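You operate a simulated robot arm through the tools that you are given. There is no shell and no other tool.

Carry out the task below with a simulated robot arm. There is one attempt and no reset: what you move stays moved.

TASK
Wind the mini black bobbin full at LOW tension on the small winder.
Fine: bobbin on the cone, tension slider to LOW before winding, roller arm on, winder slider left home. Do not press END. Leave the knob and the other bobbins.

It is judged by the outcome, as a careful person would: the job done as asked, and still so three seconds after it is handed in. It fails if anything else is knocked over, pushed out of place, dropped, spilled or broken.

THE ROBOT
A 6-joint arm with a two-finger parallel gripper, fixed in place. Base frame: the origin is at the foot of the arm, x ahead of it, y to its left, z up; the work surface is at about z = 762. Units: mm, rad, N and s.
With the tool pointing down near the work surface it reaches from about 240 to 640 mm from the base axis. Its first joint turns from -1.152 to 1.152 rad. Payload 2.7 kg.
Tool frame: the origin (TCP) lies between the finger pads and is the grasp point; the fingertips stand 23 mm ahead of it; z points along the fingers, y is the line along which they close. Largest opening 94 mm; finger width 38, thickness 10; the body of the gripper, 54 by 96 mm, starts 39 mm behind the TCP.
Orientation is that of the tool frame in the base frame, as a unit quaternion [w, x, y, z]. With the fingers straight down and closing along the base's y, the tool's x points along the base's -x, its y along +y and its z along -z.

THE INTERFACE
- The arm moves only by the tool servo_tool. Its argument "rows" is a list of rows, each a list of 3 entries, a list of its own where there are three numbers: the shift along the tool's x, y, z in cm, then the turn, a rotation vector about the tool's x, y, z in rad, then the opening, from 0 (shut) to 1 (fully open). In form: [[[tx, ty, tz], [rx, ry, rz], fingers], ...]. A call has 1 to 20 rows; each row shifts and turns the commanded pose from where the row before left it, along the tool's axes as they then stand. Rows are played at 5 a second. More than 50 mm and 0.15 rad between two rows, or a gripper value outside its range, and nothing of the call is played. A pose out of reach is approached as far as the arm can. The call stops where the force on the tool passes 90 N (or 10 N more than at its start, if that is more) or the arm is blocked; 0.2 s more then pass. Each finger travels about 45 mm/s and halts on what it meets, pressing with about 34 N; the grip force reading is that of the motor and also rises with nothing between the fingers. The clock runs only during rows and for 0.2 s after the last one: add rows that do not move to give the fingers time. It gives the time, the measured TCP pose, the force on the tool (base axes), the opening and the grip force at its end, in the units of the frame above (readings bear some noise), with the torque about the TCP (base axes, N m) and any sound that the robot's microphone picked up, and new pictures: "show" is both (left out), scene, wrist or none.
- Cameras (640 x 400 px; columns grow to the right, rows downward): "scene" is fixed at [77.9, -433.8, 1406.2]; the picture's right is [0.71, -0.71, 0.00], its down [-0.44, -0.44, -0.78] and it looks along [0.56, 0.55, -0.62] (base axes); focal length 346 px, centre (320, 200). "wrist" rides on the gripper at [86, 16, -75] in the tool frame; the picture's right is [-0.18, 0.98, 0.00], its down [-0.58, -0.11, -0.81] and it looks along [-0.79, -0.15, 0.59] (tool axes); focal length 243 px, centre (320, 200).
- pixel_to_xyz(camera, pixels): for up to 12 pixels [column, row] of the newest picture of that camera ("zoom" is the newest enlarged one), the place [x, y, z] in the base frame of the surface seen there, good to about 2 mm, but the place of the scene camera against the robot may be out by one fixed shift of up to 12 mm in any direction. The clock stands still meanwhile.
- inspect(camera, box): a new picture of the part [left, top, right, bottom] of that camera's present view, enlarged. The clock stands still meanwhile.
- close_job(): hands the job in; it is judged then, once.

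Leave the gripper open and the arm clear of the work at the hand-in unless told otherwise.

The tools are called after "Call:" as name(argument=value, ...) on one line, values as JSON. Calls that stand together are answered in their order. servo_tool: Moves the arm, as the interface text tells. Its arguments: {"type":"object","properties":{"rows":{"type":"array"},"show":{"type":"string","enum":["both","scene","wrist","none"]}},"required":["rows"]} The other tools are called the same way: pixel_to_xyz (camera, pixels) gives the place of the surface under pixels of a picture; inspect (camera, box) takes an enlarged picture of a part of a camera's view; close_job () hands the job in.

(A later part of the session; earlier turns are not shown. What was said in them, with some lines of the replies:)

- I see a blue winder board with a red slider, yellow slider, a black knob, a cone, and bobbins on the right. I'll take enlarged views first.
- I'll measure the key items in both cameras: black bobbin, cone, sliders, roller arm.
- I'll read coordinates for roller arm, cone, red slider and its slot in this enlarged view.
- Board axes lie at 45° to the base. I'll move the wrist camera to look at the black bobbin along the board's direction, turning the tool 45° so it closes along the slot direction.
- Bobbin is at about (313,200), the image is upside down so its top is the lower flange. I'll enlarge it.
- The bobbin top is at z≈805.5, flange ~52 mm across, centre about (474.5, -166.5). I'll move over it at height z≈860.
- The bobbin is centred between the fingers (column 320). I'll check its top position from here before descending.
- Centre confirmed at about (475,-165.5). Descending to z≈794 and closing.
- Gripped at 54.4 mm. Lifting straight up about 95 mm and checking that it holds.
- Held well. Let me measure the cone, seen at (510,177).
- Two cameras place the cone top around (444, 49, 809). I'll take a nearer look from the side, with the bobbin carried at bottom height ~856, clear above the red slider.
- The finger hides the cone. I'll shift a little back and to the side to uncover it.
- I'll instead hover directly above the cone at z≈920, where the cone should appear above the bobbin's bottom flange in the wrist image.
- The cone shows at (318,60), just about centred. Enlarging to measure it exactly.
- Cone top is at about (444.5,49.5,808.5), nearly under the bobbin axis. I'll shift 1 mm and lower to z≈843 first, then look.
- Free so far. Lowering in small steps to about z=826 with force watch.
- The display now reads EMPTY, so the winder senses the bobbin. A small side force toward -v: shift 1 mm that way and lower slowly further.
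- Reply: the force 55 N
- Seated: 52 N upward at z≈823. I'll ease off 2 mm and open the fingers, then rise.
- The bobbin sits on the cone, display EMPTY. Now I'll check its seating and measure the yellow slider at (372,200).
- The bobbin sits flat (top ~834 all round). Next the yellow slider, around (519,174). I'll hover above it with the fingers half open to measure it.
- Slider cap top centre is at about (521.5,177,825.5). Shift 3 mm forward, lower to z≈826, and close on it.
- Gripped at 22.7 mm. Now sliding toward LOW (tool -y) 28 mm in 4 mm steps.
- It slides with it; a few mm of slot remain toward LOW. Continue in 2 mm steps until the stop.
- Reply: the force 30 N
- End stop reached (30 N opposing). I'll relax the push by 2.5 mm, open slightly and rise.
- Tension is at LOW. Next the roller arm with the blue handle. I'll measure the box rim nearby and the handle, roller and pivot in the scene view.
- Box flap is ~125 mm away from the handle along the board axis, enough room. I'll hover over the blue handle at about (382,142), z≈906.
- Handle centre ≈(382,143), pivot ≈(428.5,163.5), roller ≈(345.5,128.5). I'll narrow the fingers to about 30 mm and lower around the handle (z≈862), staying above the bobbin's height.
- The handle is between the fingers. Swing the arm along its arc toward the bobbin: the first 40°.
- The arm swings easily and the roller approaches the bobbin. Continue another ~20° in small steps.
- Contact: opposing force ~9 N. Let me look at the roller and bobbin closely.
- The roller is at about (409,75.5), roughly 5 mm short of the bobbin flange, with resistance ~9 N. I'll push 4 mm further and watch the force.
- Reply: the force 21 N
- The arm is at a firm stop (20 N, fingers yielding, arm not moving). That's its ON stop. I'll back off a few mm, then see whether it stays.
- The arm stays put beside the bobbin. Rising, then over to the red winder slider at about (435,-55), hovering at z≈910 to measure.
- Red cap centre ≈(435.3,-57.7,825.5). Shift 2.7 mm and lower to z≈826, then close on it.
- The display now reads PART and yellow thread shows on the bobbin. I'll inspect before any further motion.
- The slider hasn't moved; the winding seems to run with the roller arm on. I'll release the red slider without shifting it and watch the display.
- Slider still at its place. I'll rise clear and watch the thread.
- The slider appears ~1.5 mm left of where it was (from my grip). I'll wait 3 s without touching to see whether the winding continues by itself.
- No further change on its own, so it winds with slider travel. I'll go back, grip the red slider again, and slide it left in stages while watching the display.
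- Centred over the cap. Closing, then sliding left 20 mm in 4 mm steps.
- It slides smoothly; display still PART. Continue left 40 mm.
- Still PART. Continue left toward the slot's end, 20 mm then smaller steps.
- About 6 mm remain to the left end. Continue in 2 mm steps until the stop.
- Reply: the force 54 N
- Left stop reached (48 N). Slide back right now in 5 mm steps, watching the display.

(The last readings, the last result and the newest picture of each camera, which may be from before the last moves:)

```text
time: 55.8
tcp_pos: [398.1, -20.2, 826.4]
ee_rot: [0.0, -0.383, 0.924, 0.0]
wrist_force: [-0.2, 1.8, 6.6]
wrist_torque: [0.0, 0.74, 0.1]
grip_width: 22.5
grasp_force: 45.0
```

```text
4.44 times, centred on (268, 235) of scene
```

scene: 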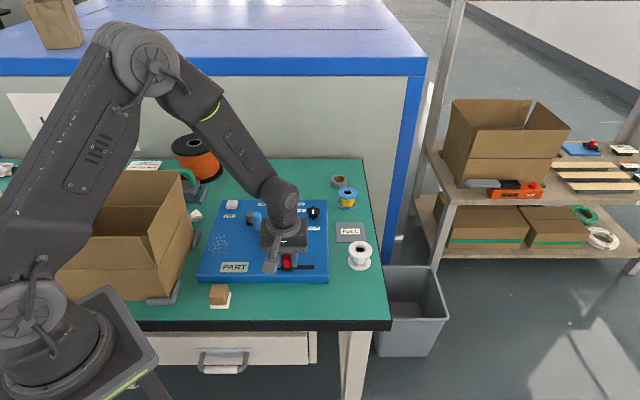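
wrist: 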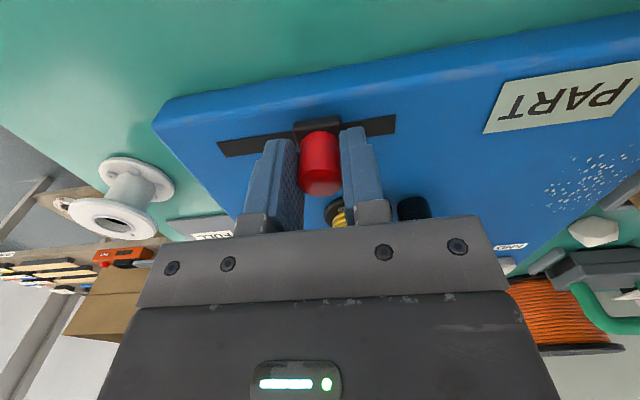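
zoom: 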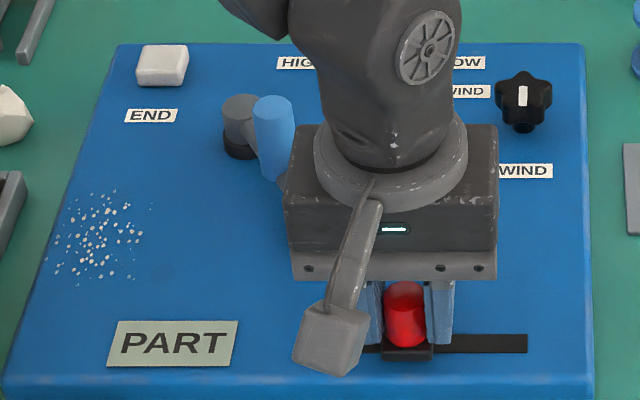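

Continue back right to home (≈48 mm more), the last part in small steps.

Call:
servo_tool(rows=[[[0, -0.5, 0], [0, 0, 0], 0.15], [[0, -0.5, 0], [0, 0, 0], 0.15], [[0, -0.5, 0], [0, 0, 0], 0.15], [[0, -0.5, 0], [0, 0, 0], 0.15], [[0, -0.5, 0], [0, 0, 0], 0.15], [[0, -0.5, 0], [0, 0, 0], 0.15], [[0, -0.5, 0], [0, 0, 0], 0.15], [[0, -0.5, 0], [0, 0, 0], 0.15], [[0, -0.4, 0], [0, 0, 0], 0.15], [[0, -0.3, 0], [0, 0, 0], 0.15], [[0, 0, 0], [0, 0, 0], 0.15]])

Call:
inspect(camera="scene", box=[200, 190, 335, 280])

Call:
inspect(camera="wrist", box=[230, 60, 560, 260])

```text
time: 58.2
tcp_pos: [430.2, -52.8, 826.1]
ee_rot: [0.001, -0.384, 0.924, 0.0]
wrist_force: [-4.0, -2.4, 12.6]
wrist_torque: [0.36, 0.36, 0.01]
grip_width: 22.6
grasp_force: 45.1
```

scene: 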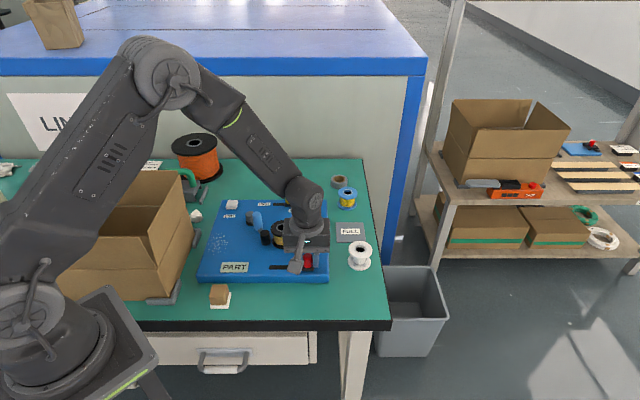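
wrist: 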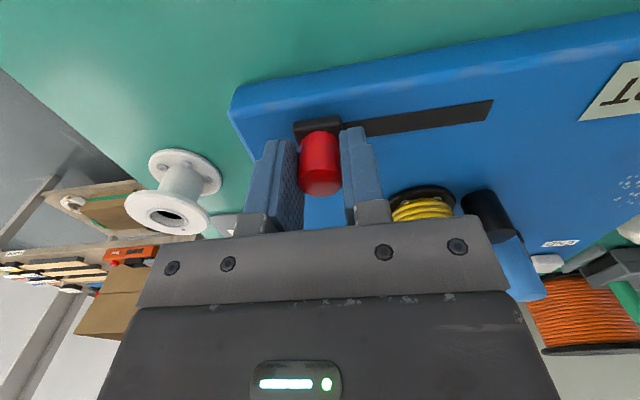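

```text
4.44 times, centred on (268, 235) of scene
```

zoom: 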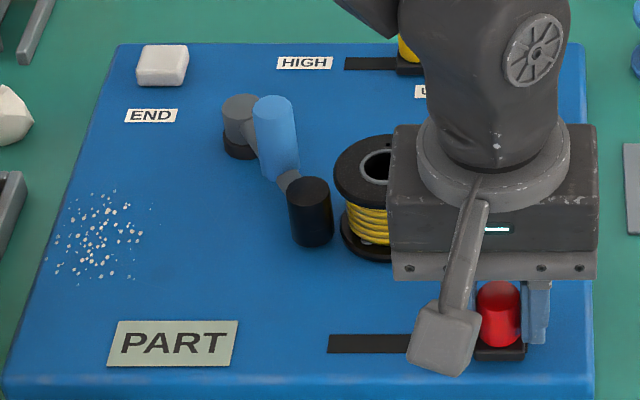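

```text
1.94 times, centred on (395, 160) of wrist
```

zoom: 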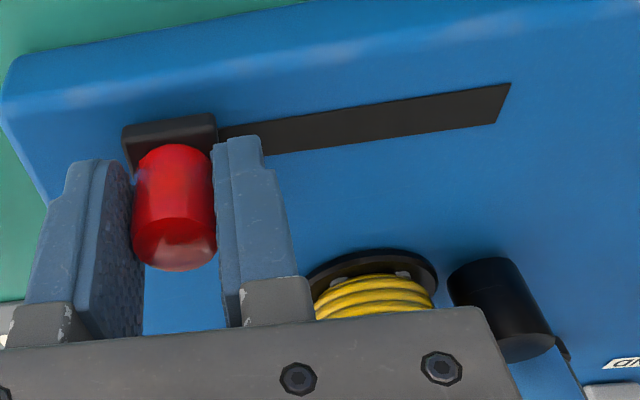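

The thread layer has grown. Continue to the right home end in small steps and check the display.

Call:
servo_tool(rows=[[[0, -0.2, 0], [0, 0, 0], 0.15], [[0, -0.2, 0], [0, 0, 0], 0.15], [[0, -0.2, 0], [0, 0, 0], 0.15], [[0, -0.2, 0], [0, 0, 0], 0.15], [[0, 0, 0], [0, 0, 0], 0.15]])

Call:
inspect(camera="scene", box=[200, 190, 335, 280])

Call:
inspect(camera="wrist", box=[230, 60, 560, 260])

```text
time: 59.4
tcp_pos: [436.1, -58.2, 827.5]
ee_rot: [0.001, -0.385, 0.923, -0.001]
wrist_force: [-0.6, 0.8, 9.4]
wrist_torque: [0.62, 0.04, 0.05]
grip_width: 22.6
grasp_force: 44.8
```

scene: 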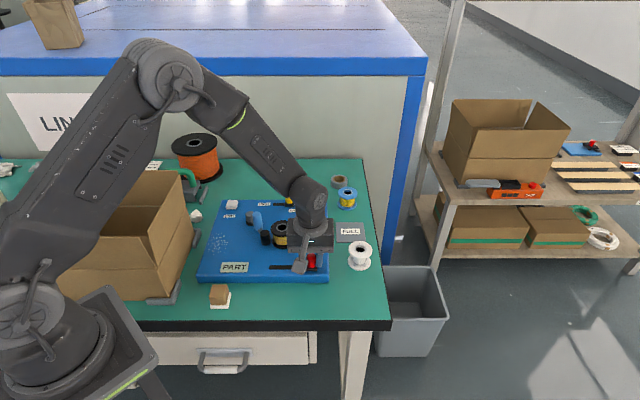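
wrist: 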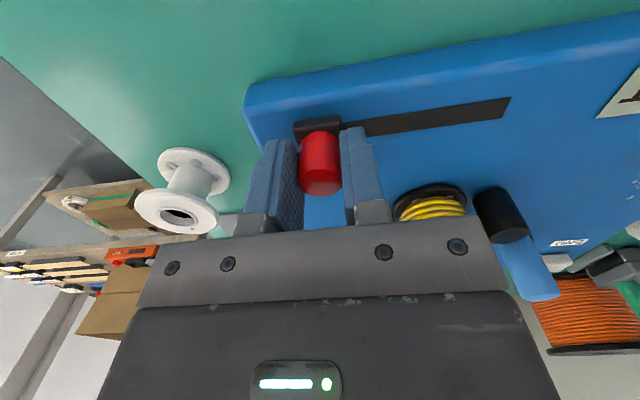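

```text
4.44 times, centred on (268, 235) of scene
```

zoom: 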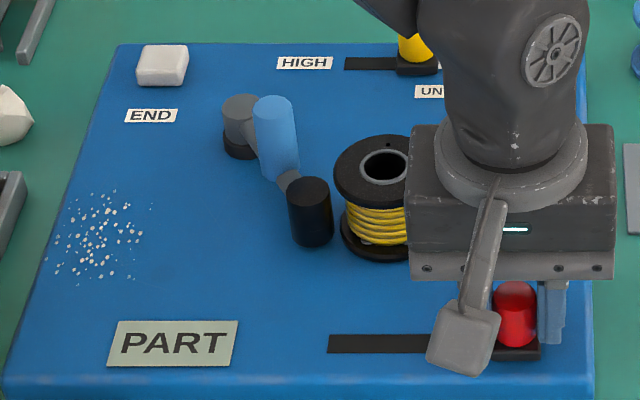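

```text
1.94 times, centred on (395, 160) of wrist
```

zoom: 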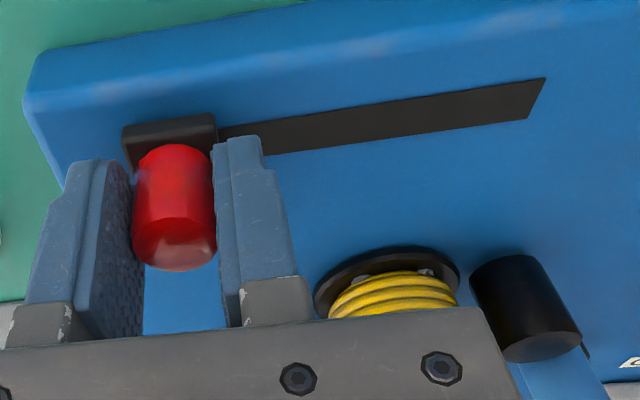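

Still PART and slider at home. Start a second stroke: left 40 mm, then check.

Call:
servo_tool(rows=[[[0, 0.5, 0], [0, 0, 0], 0.15], [[0, 0.5, 0], [0, 0, 0], 0.15], [[0, 0.5, 0], [0, 0, 0], 0.15], [[0, 0.5, 0], [0, 0, 0], 0.15], [[0, 0.5, 0], [0, 0, 0], 0.15], [[0, 0.5, 0], [0, 0, 0], 0.15], [[0, 0.5, 0], [0, 0, 0], 0.15], [[0, 0.5, 0], [0, 0, 0], 0.15], [[0, 0, 0], [0, 0, 0], 0.15]])

Call:
inspect(camera="scene", box=[200, 190, 335, 280])

```text
time: 61.4
tcp_pos: [407.4, -29.9, 826.0]
ee_rot: [0.001, -0.383, 0.924, 0.0]
wrist_force: [-0.3, -0.4, 1.2]
wrist_torque: [0.92, -0.32, -0.11]
grip_width: 22.7
grasp_force: 44.6
```

scene: 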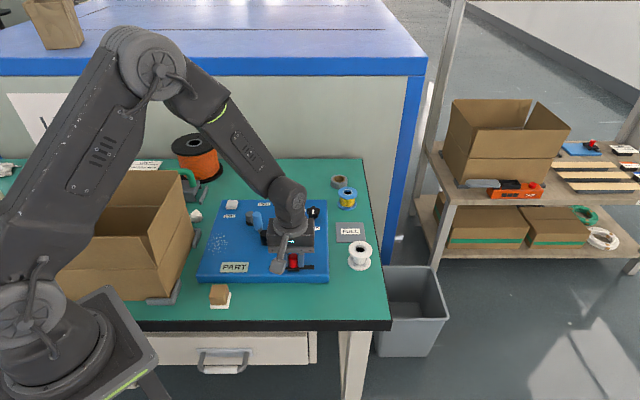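
wrist: 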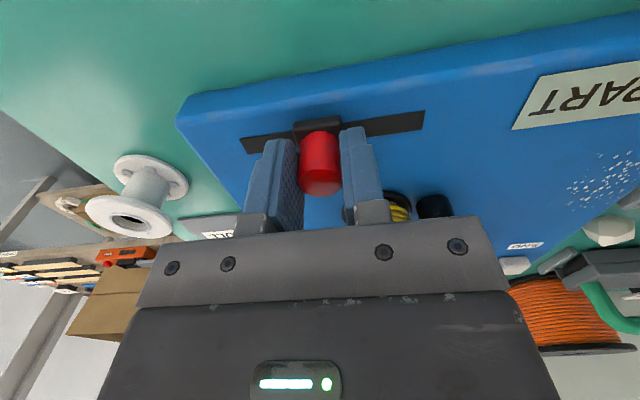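

```text
4.44 times, centred on (268, 235) of scene
```

zoom: 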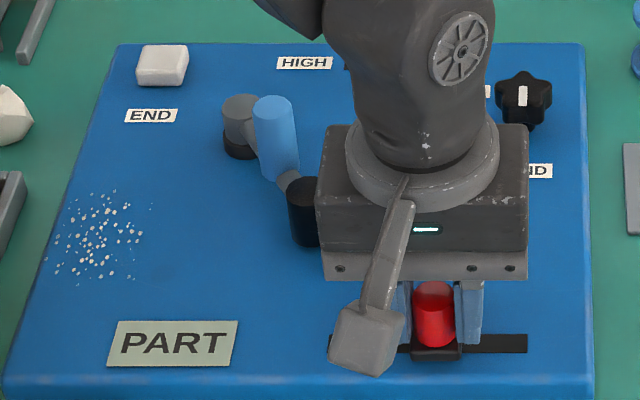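

Still PART. Continue left ~42 mm to near the left end.

Call:
servo_tool(rows=[[[0, 0.5, 0], [0, 0, 0], 0.15], [[0, 0.5, 0], [0, 0, 0], 0.15], [[0, 0.5, 0], [0, 0, 0], 0.15], [[0, 0.5, 0], [0, 0, 0], 0.15], [[0, 0.5, 0], [0, 0, 0], 0.15], [[0, 0.5, 0], [0, 0, 0], 0.15], [[0, 0.5, 0], [0, 0, 0], 0.15], [[0, 0.5, 0], [0, 0, 0], 0.15], [[0, 0.3, 0], [0, 0, 0], 0.15], [[0, 0, 0], [0, 0, 0], 0.15]])

Call:
inspect(camera="wrist", box=[230, 60, 600, 260])

```text
time: 63.6
tcp_pos: [377.2, 0.9, 826.3]
ee_rot: [0.001, -0.384, 0.923, 0.0]
wrist_force: [-1.6, -1.7, 8.6]
wrist_torque: [-0.06, 0.63, 0.22]
grip_width: 22.8
grasp_force: 44.6
```

scene: 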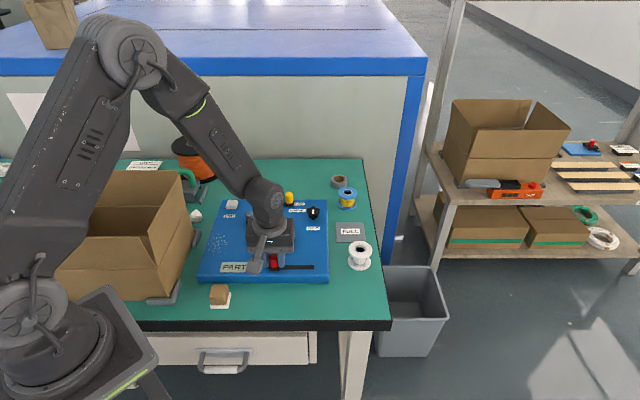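
wrist: 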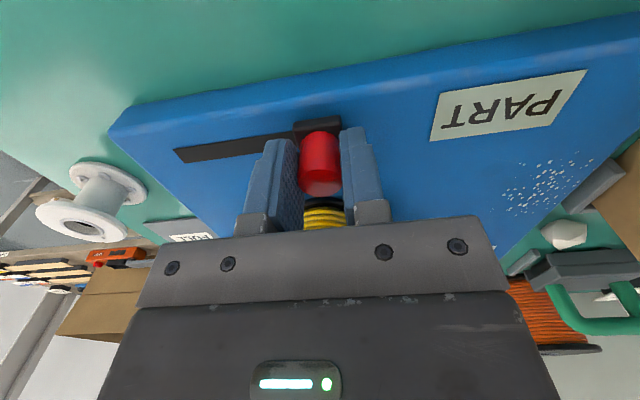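

```text
1.73 times, centred on (415, 160) of wrist
```

zoom: 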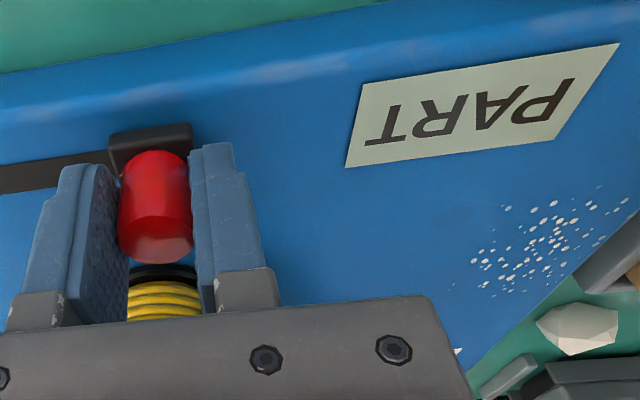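

Near the left end; still PART. Slide back right 45 mm.

Call:
servo_tool(rows=[[[0, 0.15, 0], [0, 0, 0], 0.15], [[0, -0.15, 0], [0, 0, 0], 0.15], [[0, -0.5, 0], [0, 0, 0], 0.15], [[0, -0.5, 0], [0, 0, 0], 0.15], [[0, -0.5, 0], [0, 0, 0], 0.15], [[0, -0.5, 0], [0, 0, 0], 0.15], [[0, -0.5, 0], [0, 0, 0], 0.15], [[0, -0.5, 0], [0, 0, 0], 0.15], [[0, -0.5, 0], [0, 0, 0], 0.15], [[0, -0.5, 0], [0, 0, 0], 0.15], [[0, 0, 0], [0, 0, 0], 0.15]])

Call:
inspect(camera="scene", box=[200, 190, 335, 280])

```text
time: 66.0
tcp_pos: [405.7, -29.4, 827.5]
ee_rot: [0.0, -0.383, 0.924, 0.0]
wrist_force: [-5.4, -3.7, 10.0]
wrist_torque: [0.94, -0.31, -0.11]
grip_width: 22.9
grasp_force: 44.2
```

scene: 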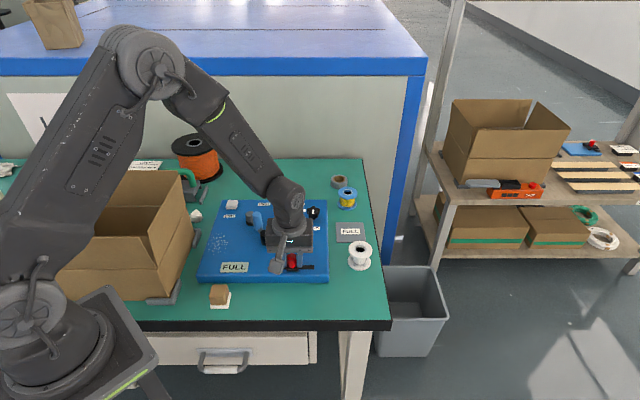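
wrist: 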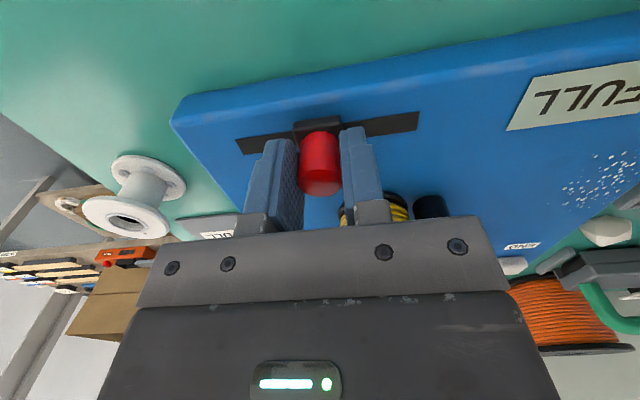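

```text
4.44 times, centred on (268, 235) of scene
```

zoom: 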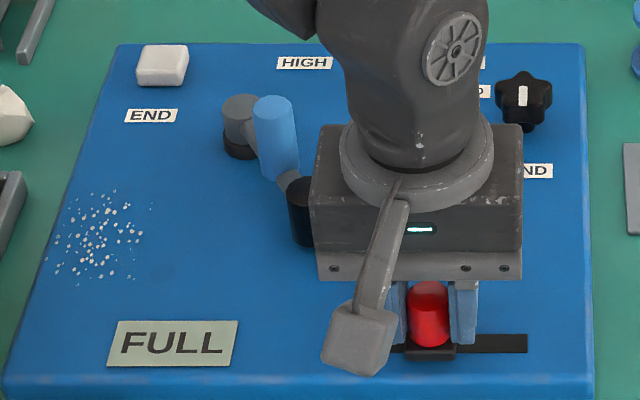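

Display reads FULL. Now straight back right to home: 40 mm, then final small steps.

Call:
servo_tool(rows=[[[0, -0.5, 0], [0, 0, 0], 0.15], [[0, -0.5, 0], [0, 0, 0], 0.15], [[0, -0.5, 0], [0, 0, 0], 0.15], [[0, -0.5, 0], [0, 0, 0], 0.15], [[0, -0.5, 0], [0, 0, 0], 0.15], [[0, -0.5, 0], [0, 0, 0], 0.15], [[0, -0.5, 0], [0, 0, 0], 0.15], [[0, -0.5, 0], [0, 0, 0], 0.15], [[0, -0.2, 0], [0, 0, 0], 0.15], [[0, 0, 0], [0, 0, 0], 0.15]])

Call:
inspect(camera="scene", box=[200, 190, 335, 280])

```text
time: 68.2
tcp_pos: [435.0, -57.8, 827.1]
ee_rot: [0.0, -0.384, 0.923, -0.001]
wrist_force: [-2.8, -0.8, 15.5]
wrist_torque: [-0.2, 0.92, 0.11]
grip_width: 22.9
grasp_force: 45.3
```

scene: 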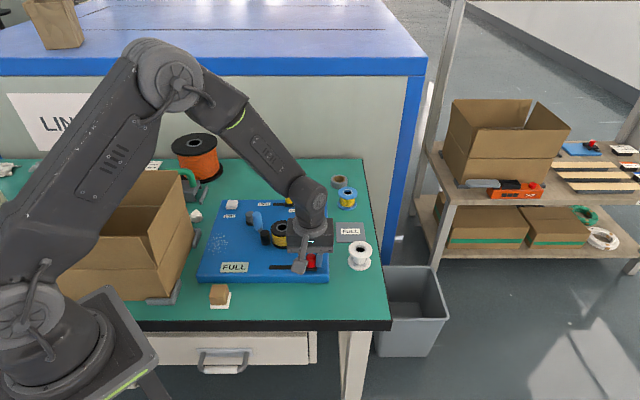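
wrist: 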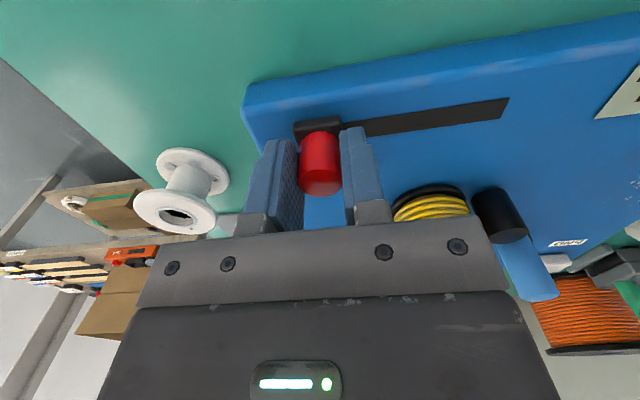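

```text
4.44 times, centred on (268, 235) of scene
```

zoom: 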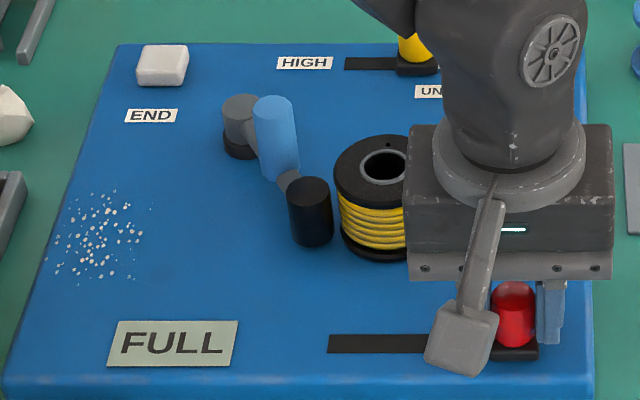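

FULL remains. The slider base edge is ~1 mm short of its original place (538 vs 541). Nudge 3 mm to the right until the stop is felt.

Call:
servo_tool(rows=[[[0, -0.15, 0], [0, 0, 0], 0.15], [[0, -0.1, 0], [0, 0, 0], 0.15], [[0, 0, 0], [0, 0, 0], 0.15]])

Call:
inspect(camera="scene", box=[200, 190, 335, 280])

```text
time: 69.0
tcp_pos: [436.0, -58.5, 826.3]
ee_rot: [0.0, -0.383, 0.924, 0.001]
wrist_force: [-17.7, 12.4, 21.1]
wrist_torque: [0.5, -0.84, 0.04]
grip_width: 23.0
grasp_force: 44.7
```

scene: 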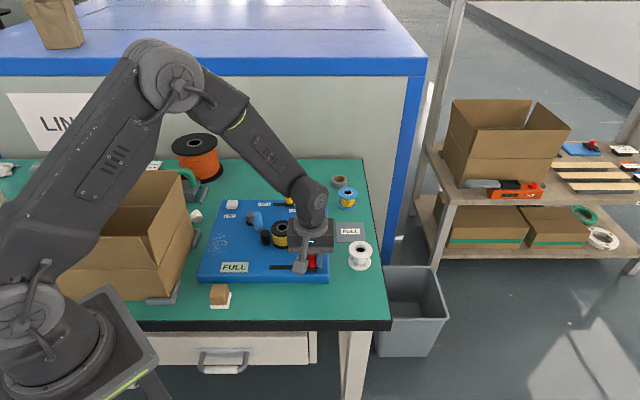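
wrist: 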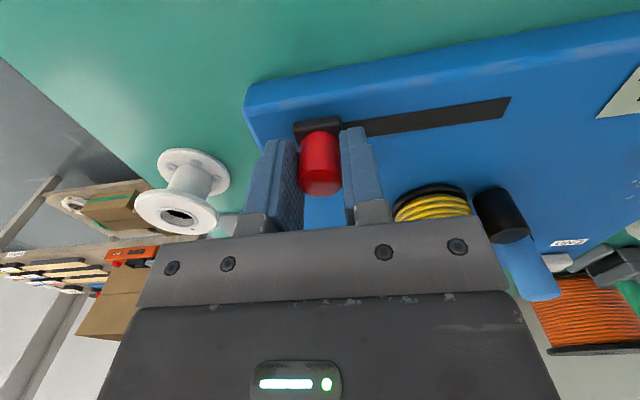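

```text
4.44 times, centred on (268, 235) of scene
```

zoom: 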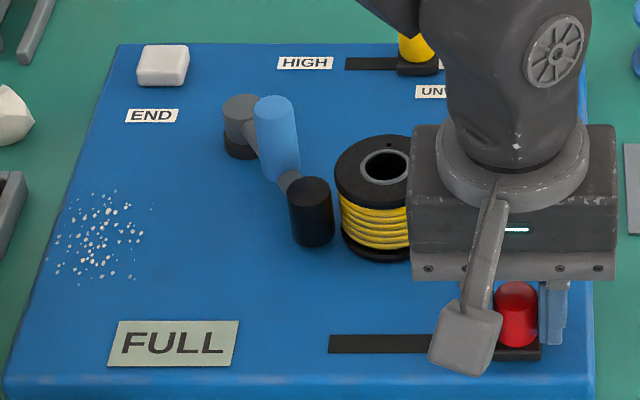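

At the right stop (21 N). I'll relax the push, release, and rise clear.

Call:
servo_tool(rows=[[[0, 0.12, 0], [0, 0, 0], 0.15], [[0, 0, 0], [0, 0, 0], 0.3], [[0, 0, 0], [0, 0, 0], 0.45], [[0, 0, 0], [0, 0, 0], 0.5], [[0, 0, -2], [0, 0, 0], 0.5], [[0, 0, -3], [0, 0, 0], 0.5], [[0, 0, -3], [0, 0, 0], 0.5], [[0, 0, -3], [0, 0, 0], 0.5], [[2.5, -3.5, -1], [0, 0, 0], 0.7], [[2.5, -3.5, -1], [0, 0, 0], 1], [[2.5, -3.5, -1], [0, 0, 0], 1], [[0, 0, 0], [0, 0, 0], 1]])

Call:
inspect(camera="scene", box=[200, 190, 335, 280])

```text
time: 71.6
tcp_pos: [457.4, -187.6, 965.0]
ee_rot: [-0.001, -0.384, 0.923, 0.0]
wrist_force: [-0.5, -0.5, 0.0]
wrist_torque: [0.01, -0.02, 0.01]
grip_width: 94.1
grasp_force: 0.0
```

scene: 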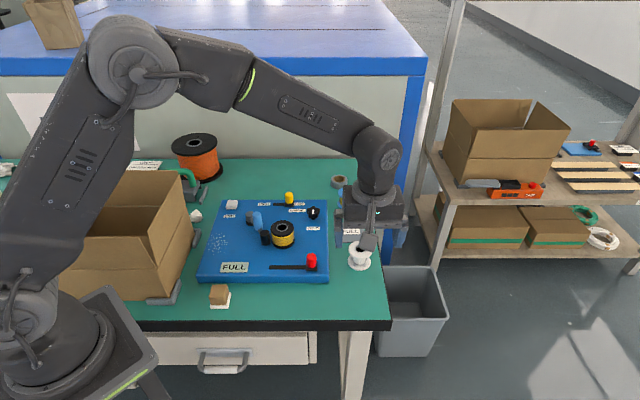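
wrist: 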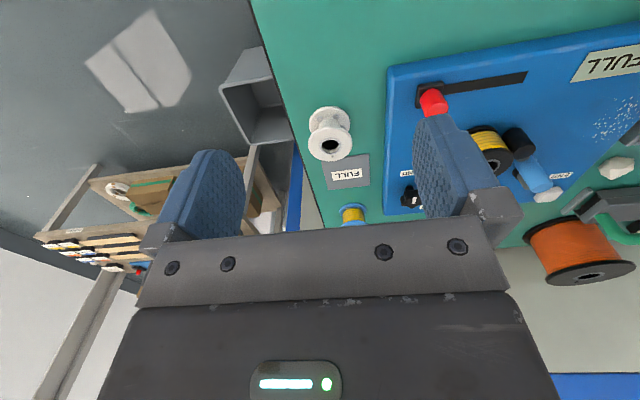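

```text
4.44 times, centred on (268, 235) of scene
```

zoom: 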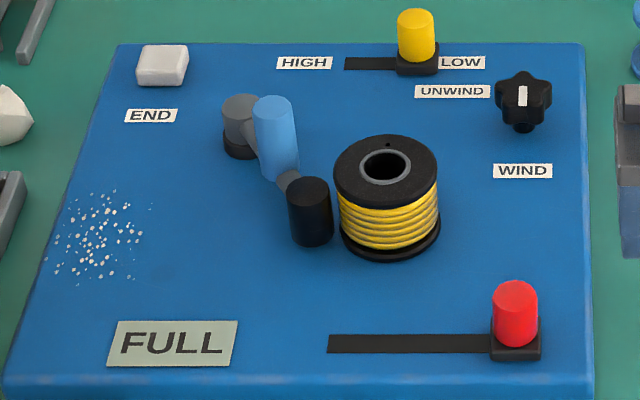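

The red slider is back at its original place, the bobbin is full on the cone, LOW tension, roller arm on, display FULL. I'll lift the arm a bit further clear, wait, and take a last look.

Call:
servo_tool(rows=[[[0, 0, -3], [0, 0, 0], 1], [[2, 0, -3], [0, 0, 0], 1], [[3, 0, -2], [0, 0, 0], 1], [[3, 0, 0], [0, 0, 0], 1], [[0, 0, 0], [0, 0, 0], 1], [[0, 0, 0], [0, 0, 0], 1], [[0, 0, 0], [0, 0, 0], 1], [[0, 0, 0], [0, 0, 0], 1], [[0, 0, 0], [0, 0, 0], 1], [[0, 0, 0], [0, 0, 0], 1], [[0, 0, 0], [0, 0, 0], 1], [[0, 0, 0], [0, 0, 0], 1], [[0, 0, 0], [0, 0, 0], 1], [[0, 0, 0], [0, 0, 0], 1]])

Call:
inspect(camera="scene", box=[190, 165, 390, 310])

```text
time: 74.6
tcp_pos: [400.6, -243.0, 1045.6]
ee_rot: [0.0, -0.383, 0.924, 0.0]
wrist_force: [0.6, -0.7, 0.1]
wrist_torque: [0.01, -0.03, 0.01]
grip_width: 93.9
grasp_force: 0.0
```

scene: 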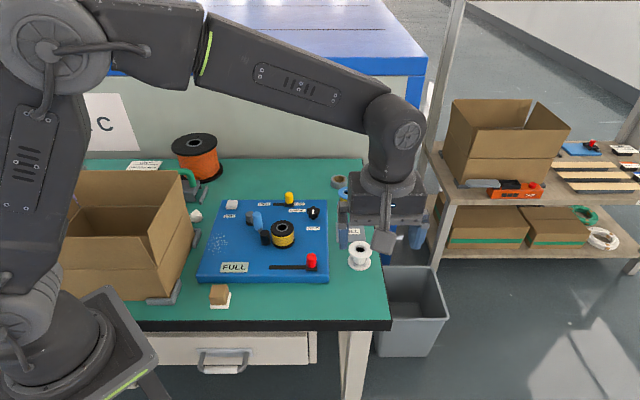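
wrist: 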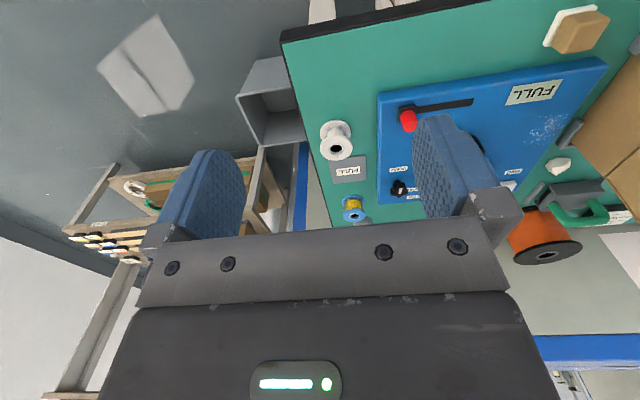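

```text
2.76 times, centred on (290, 238) of scene
```

zoom: 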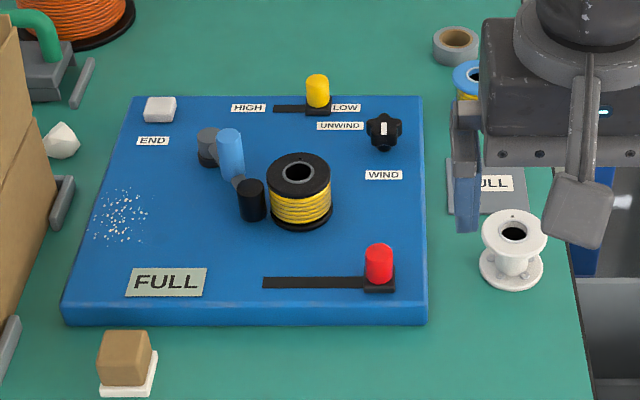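

Nothing has changed: the display reads FULL, the wound bobbin is on the cone, tension is at LOW, the roller arm is on, the winder slider is home, and the other items are untouched. The gripper is open and clear of the work, so I'm handing in.

Call:
close_job()

```text
The job is handed in.
```

The mini black bobbin is wound full at LOW tension and still on the cone. The job is handed in; I haven't seen how it was judged.

- **Winder:** the display reads FULL, the roller arm is on, and the tension slider was moved to LOW before any winding.
- **Winder slider:** the bobbin filled as I moved the red slider along its slot, about two strokes out and back. I then returned it to the right-hand stop where it started, which I took as home.
- **Early winding:** my first grip on the red slider shifted it about 1.5 mm and started the winding slightly early. The bobbin, LOW tension and roller arm were already set by then.
- **Left alone:** I did not press END or touch the knob or the other bobbins. Nothing was knocked over or dropped.

I left the full bobbin on the cone rather than moving it to the FULL mat, as you asked for it on the cone. The gripper is open and the arm is clear of the bench.
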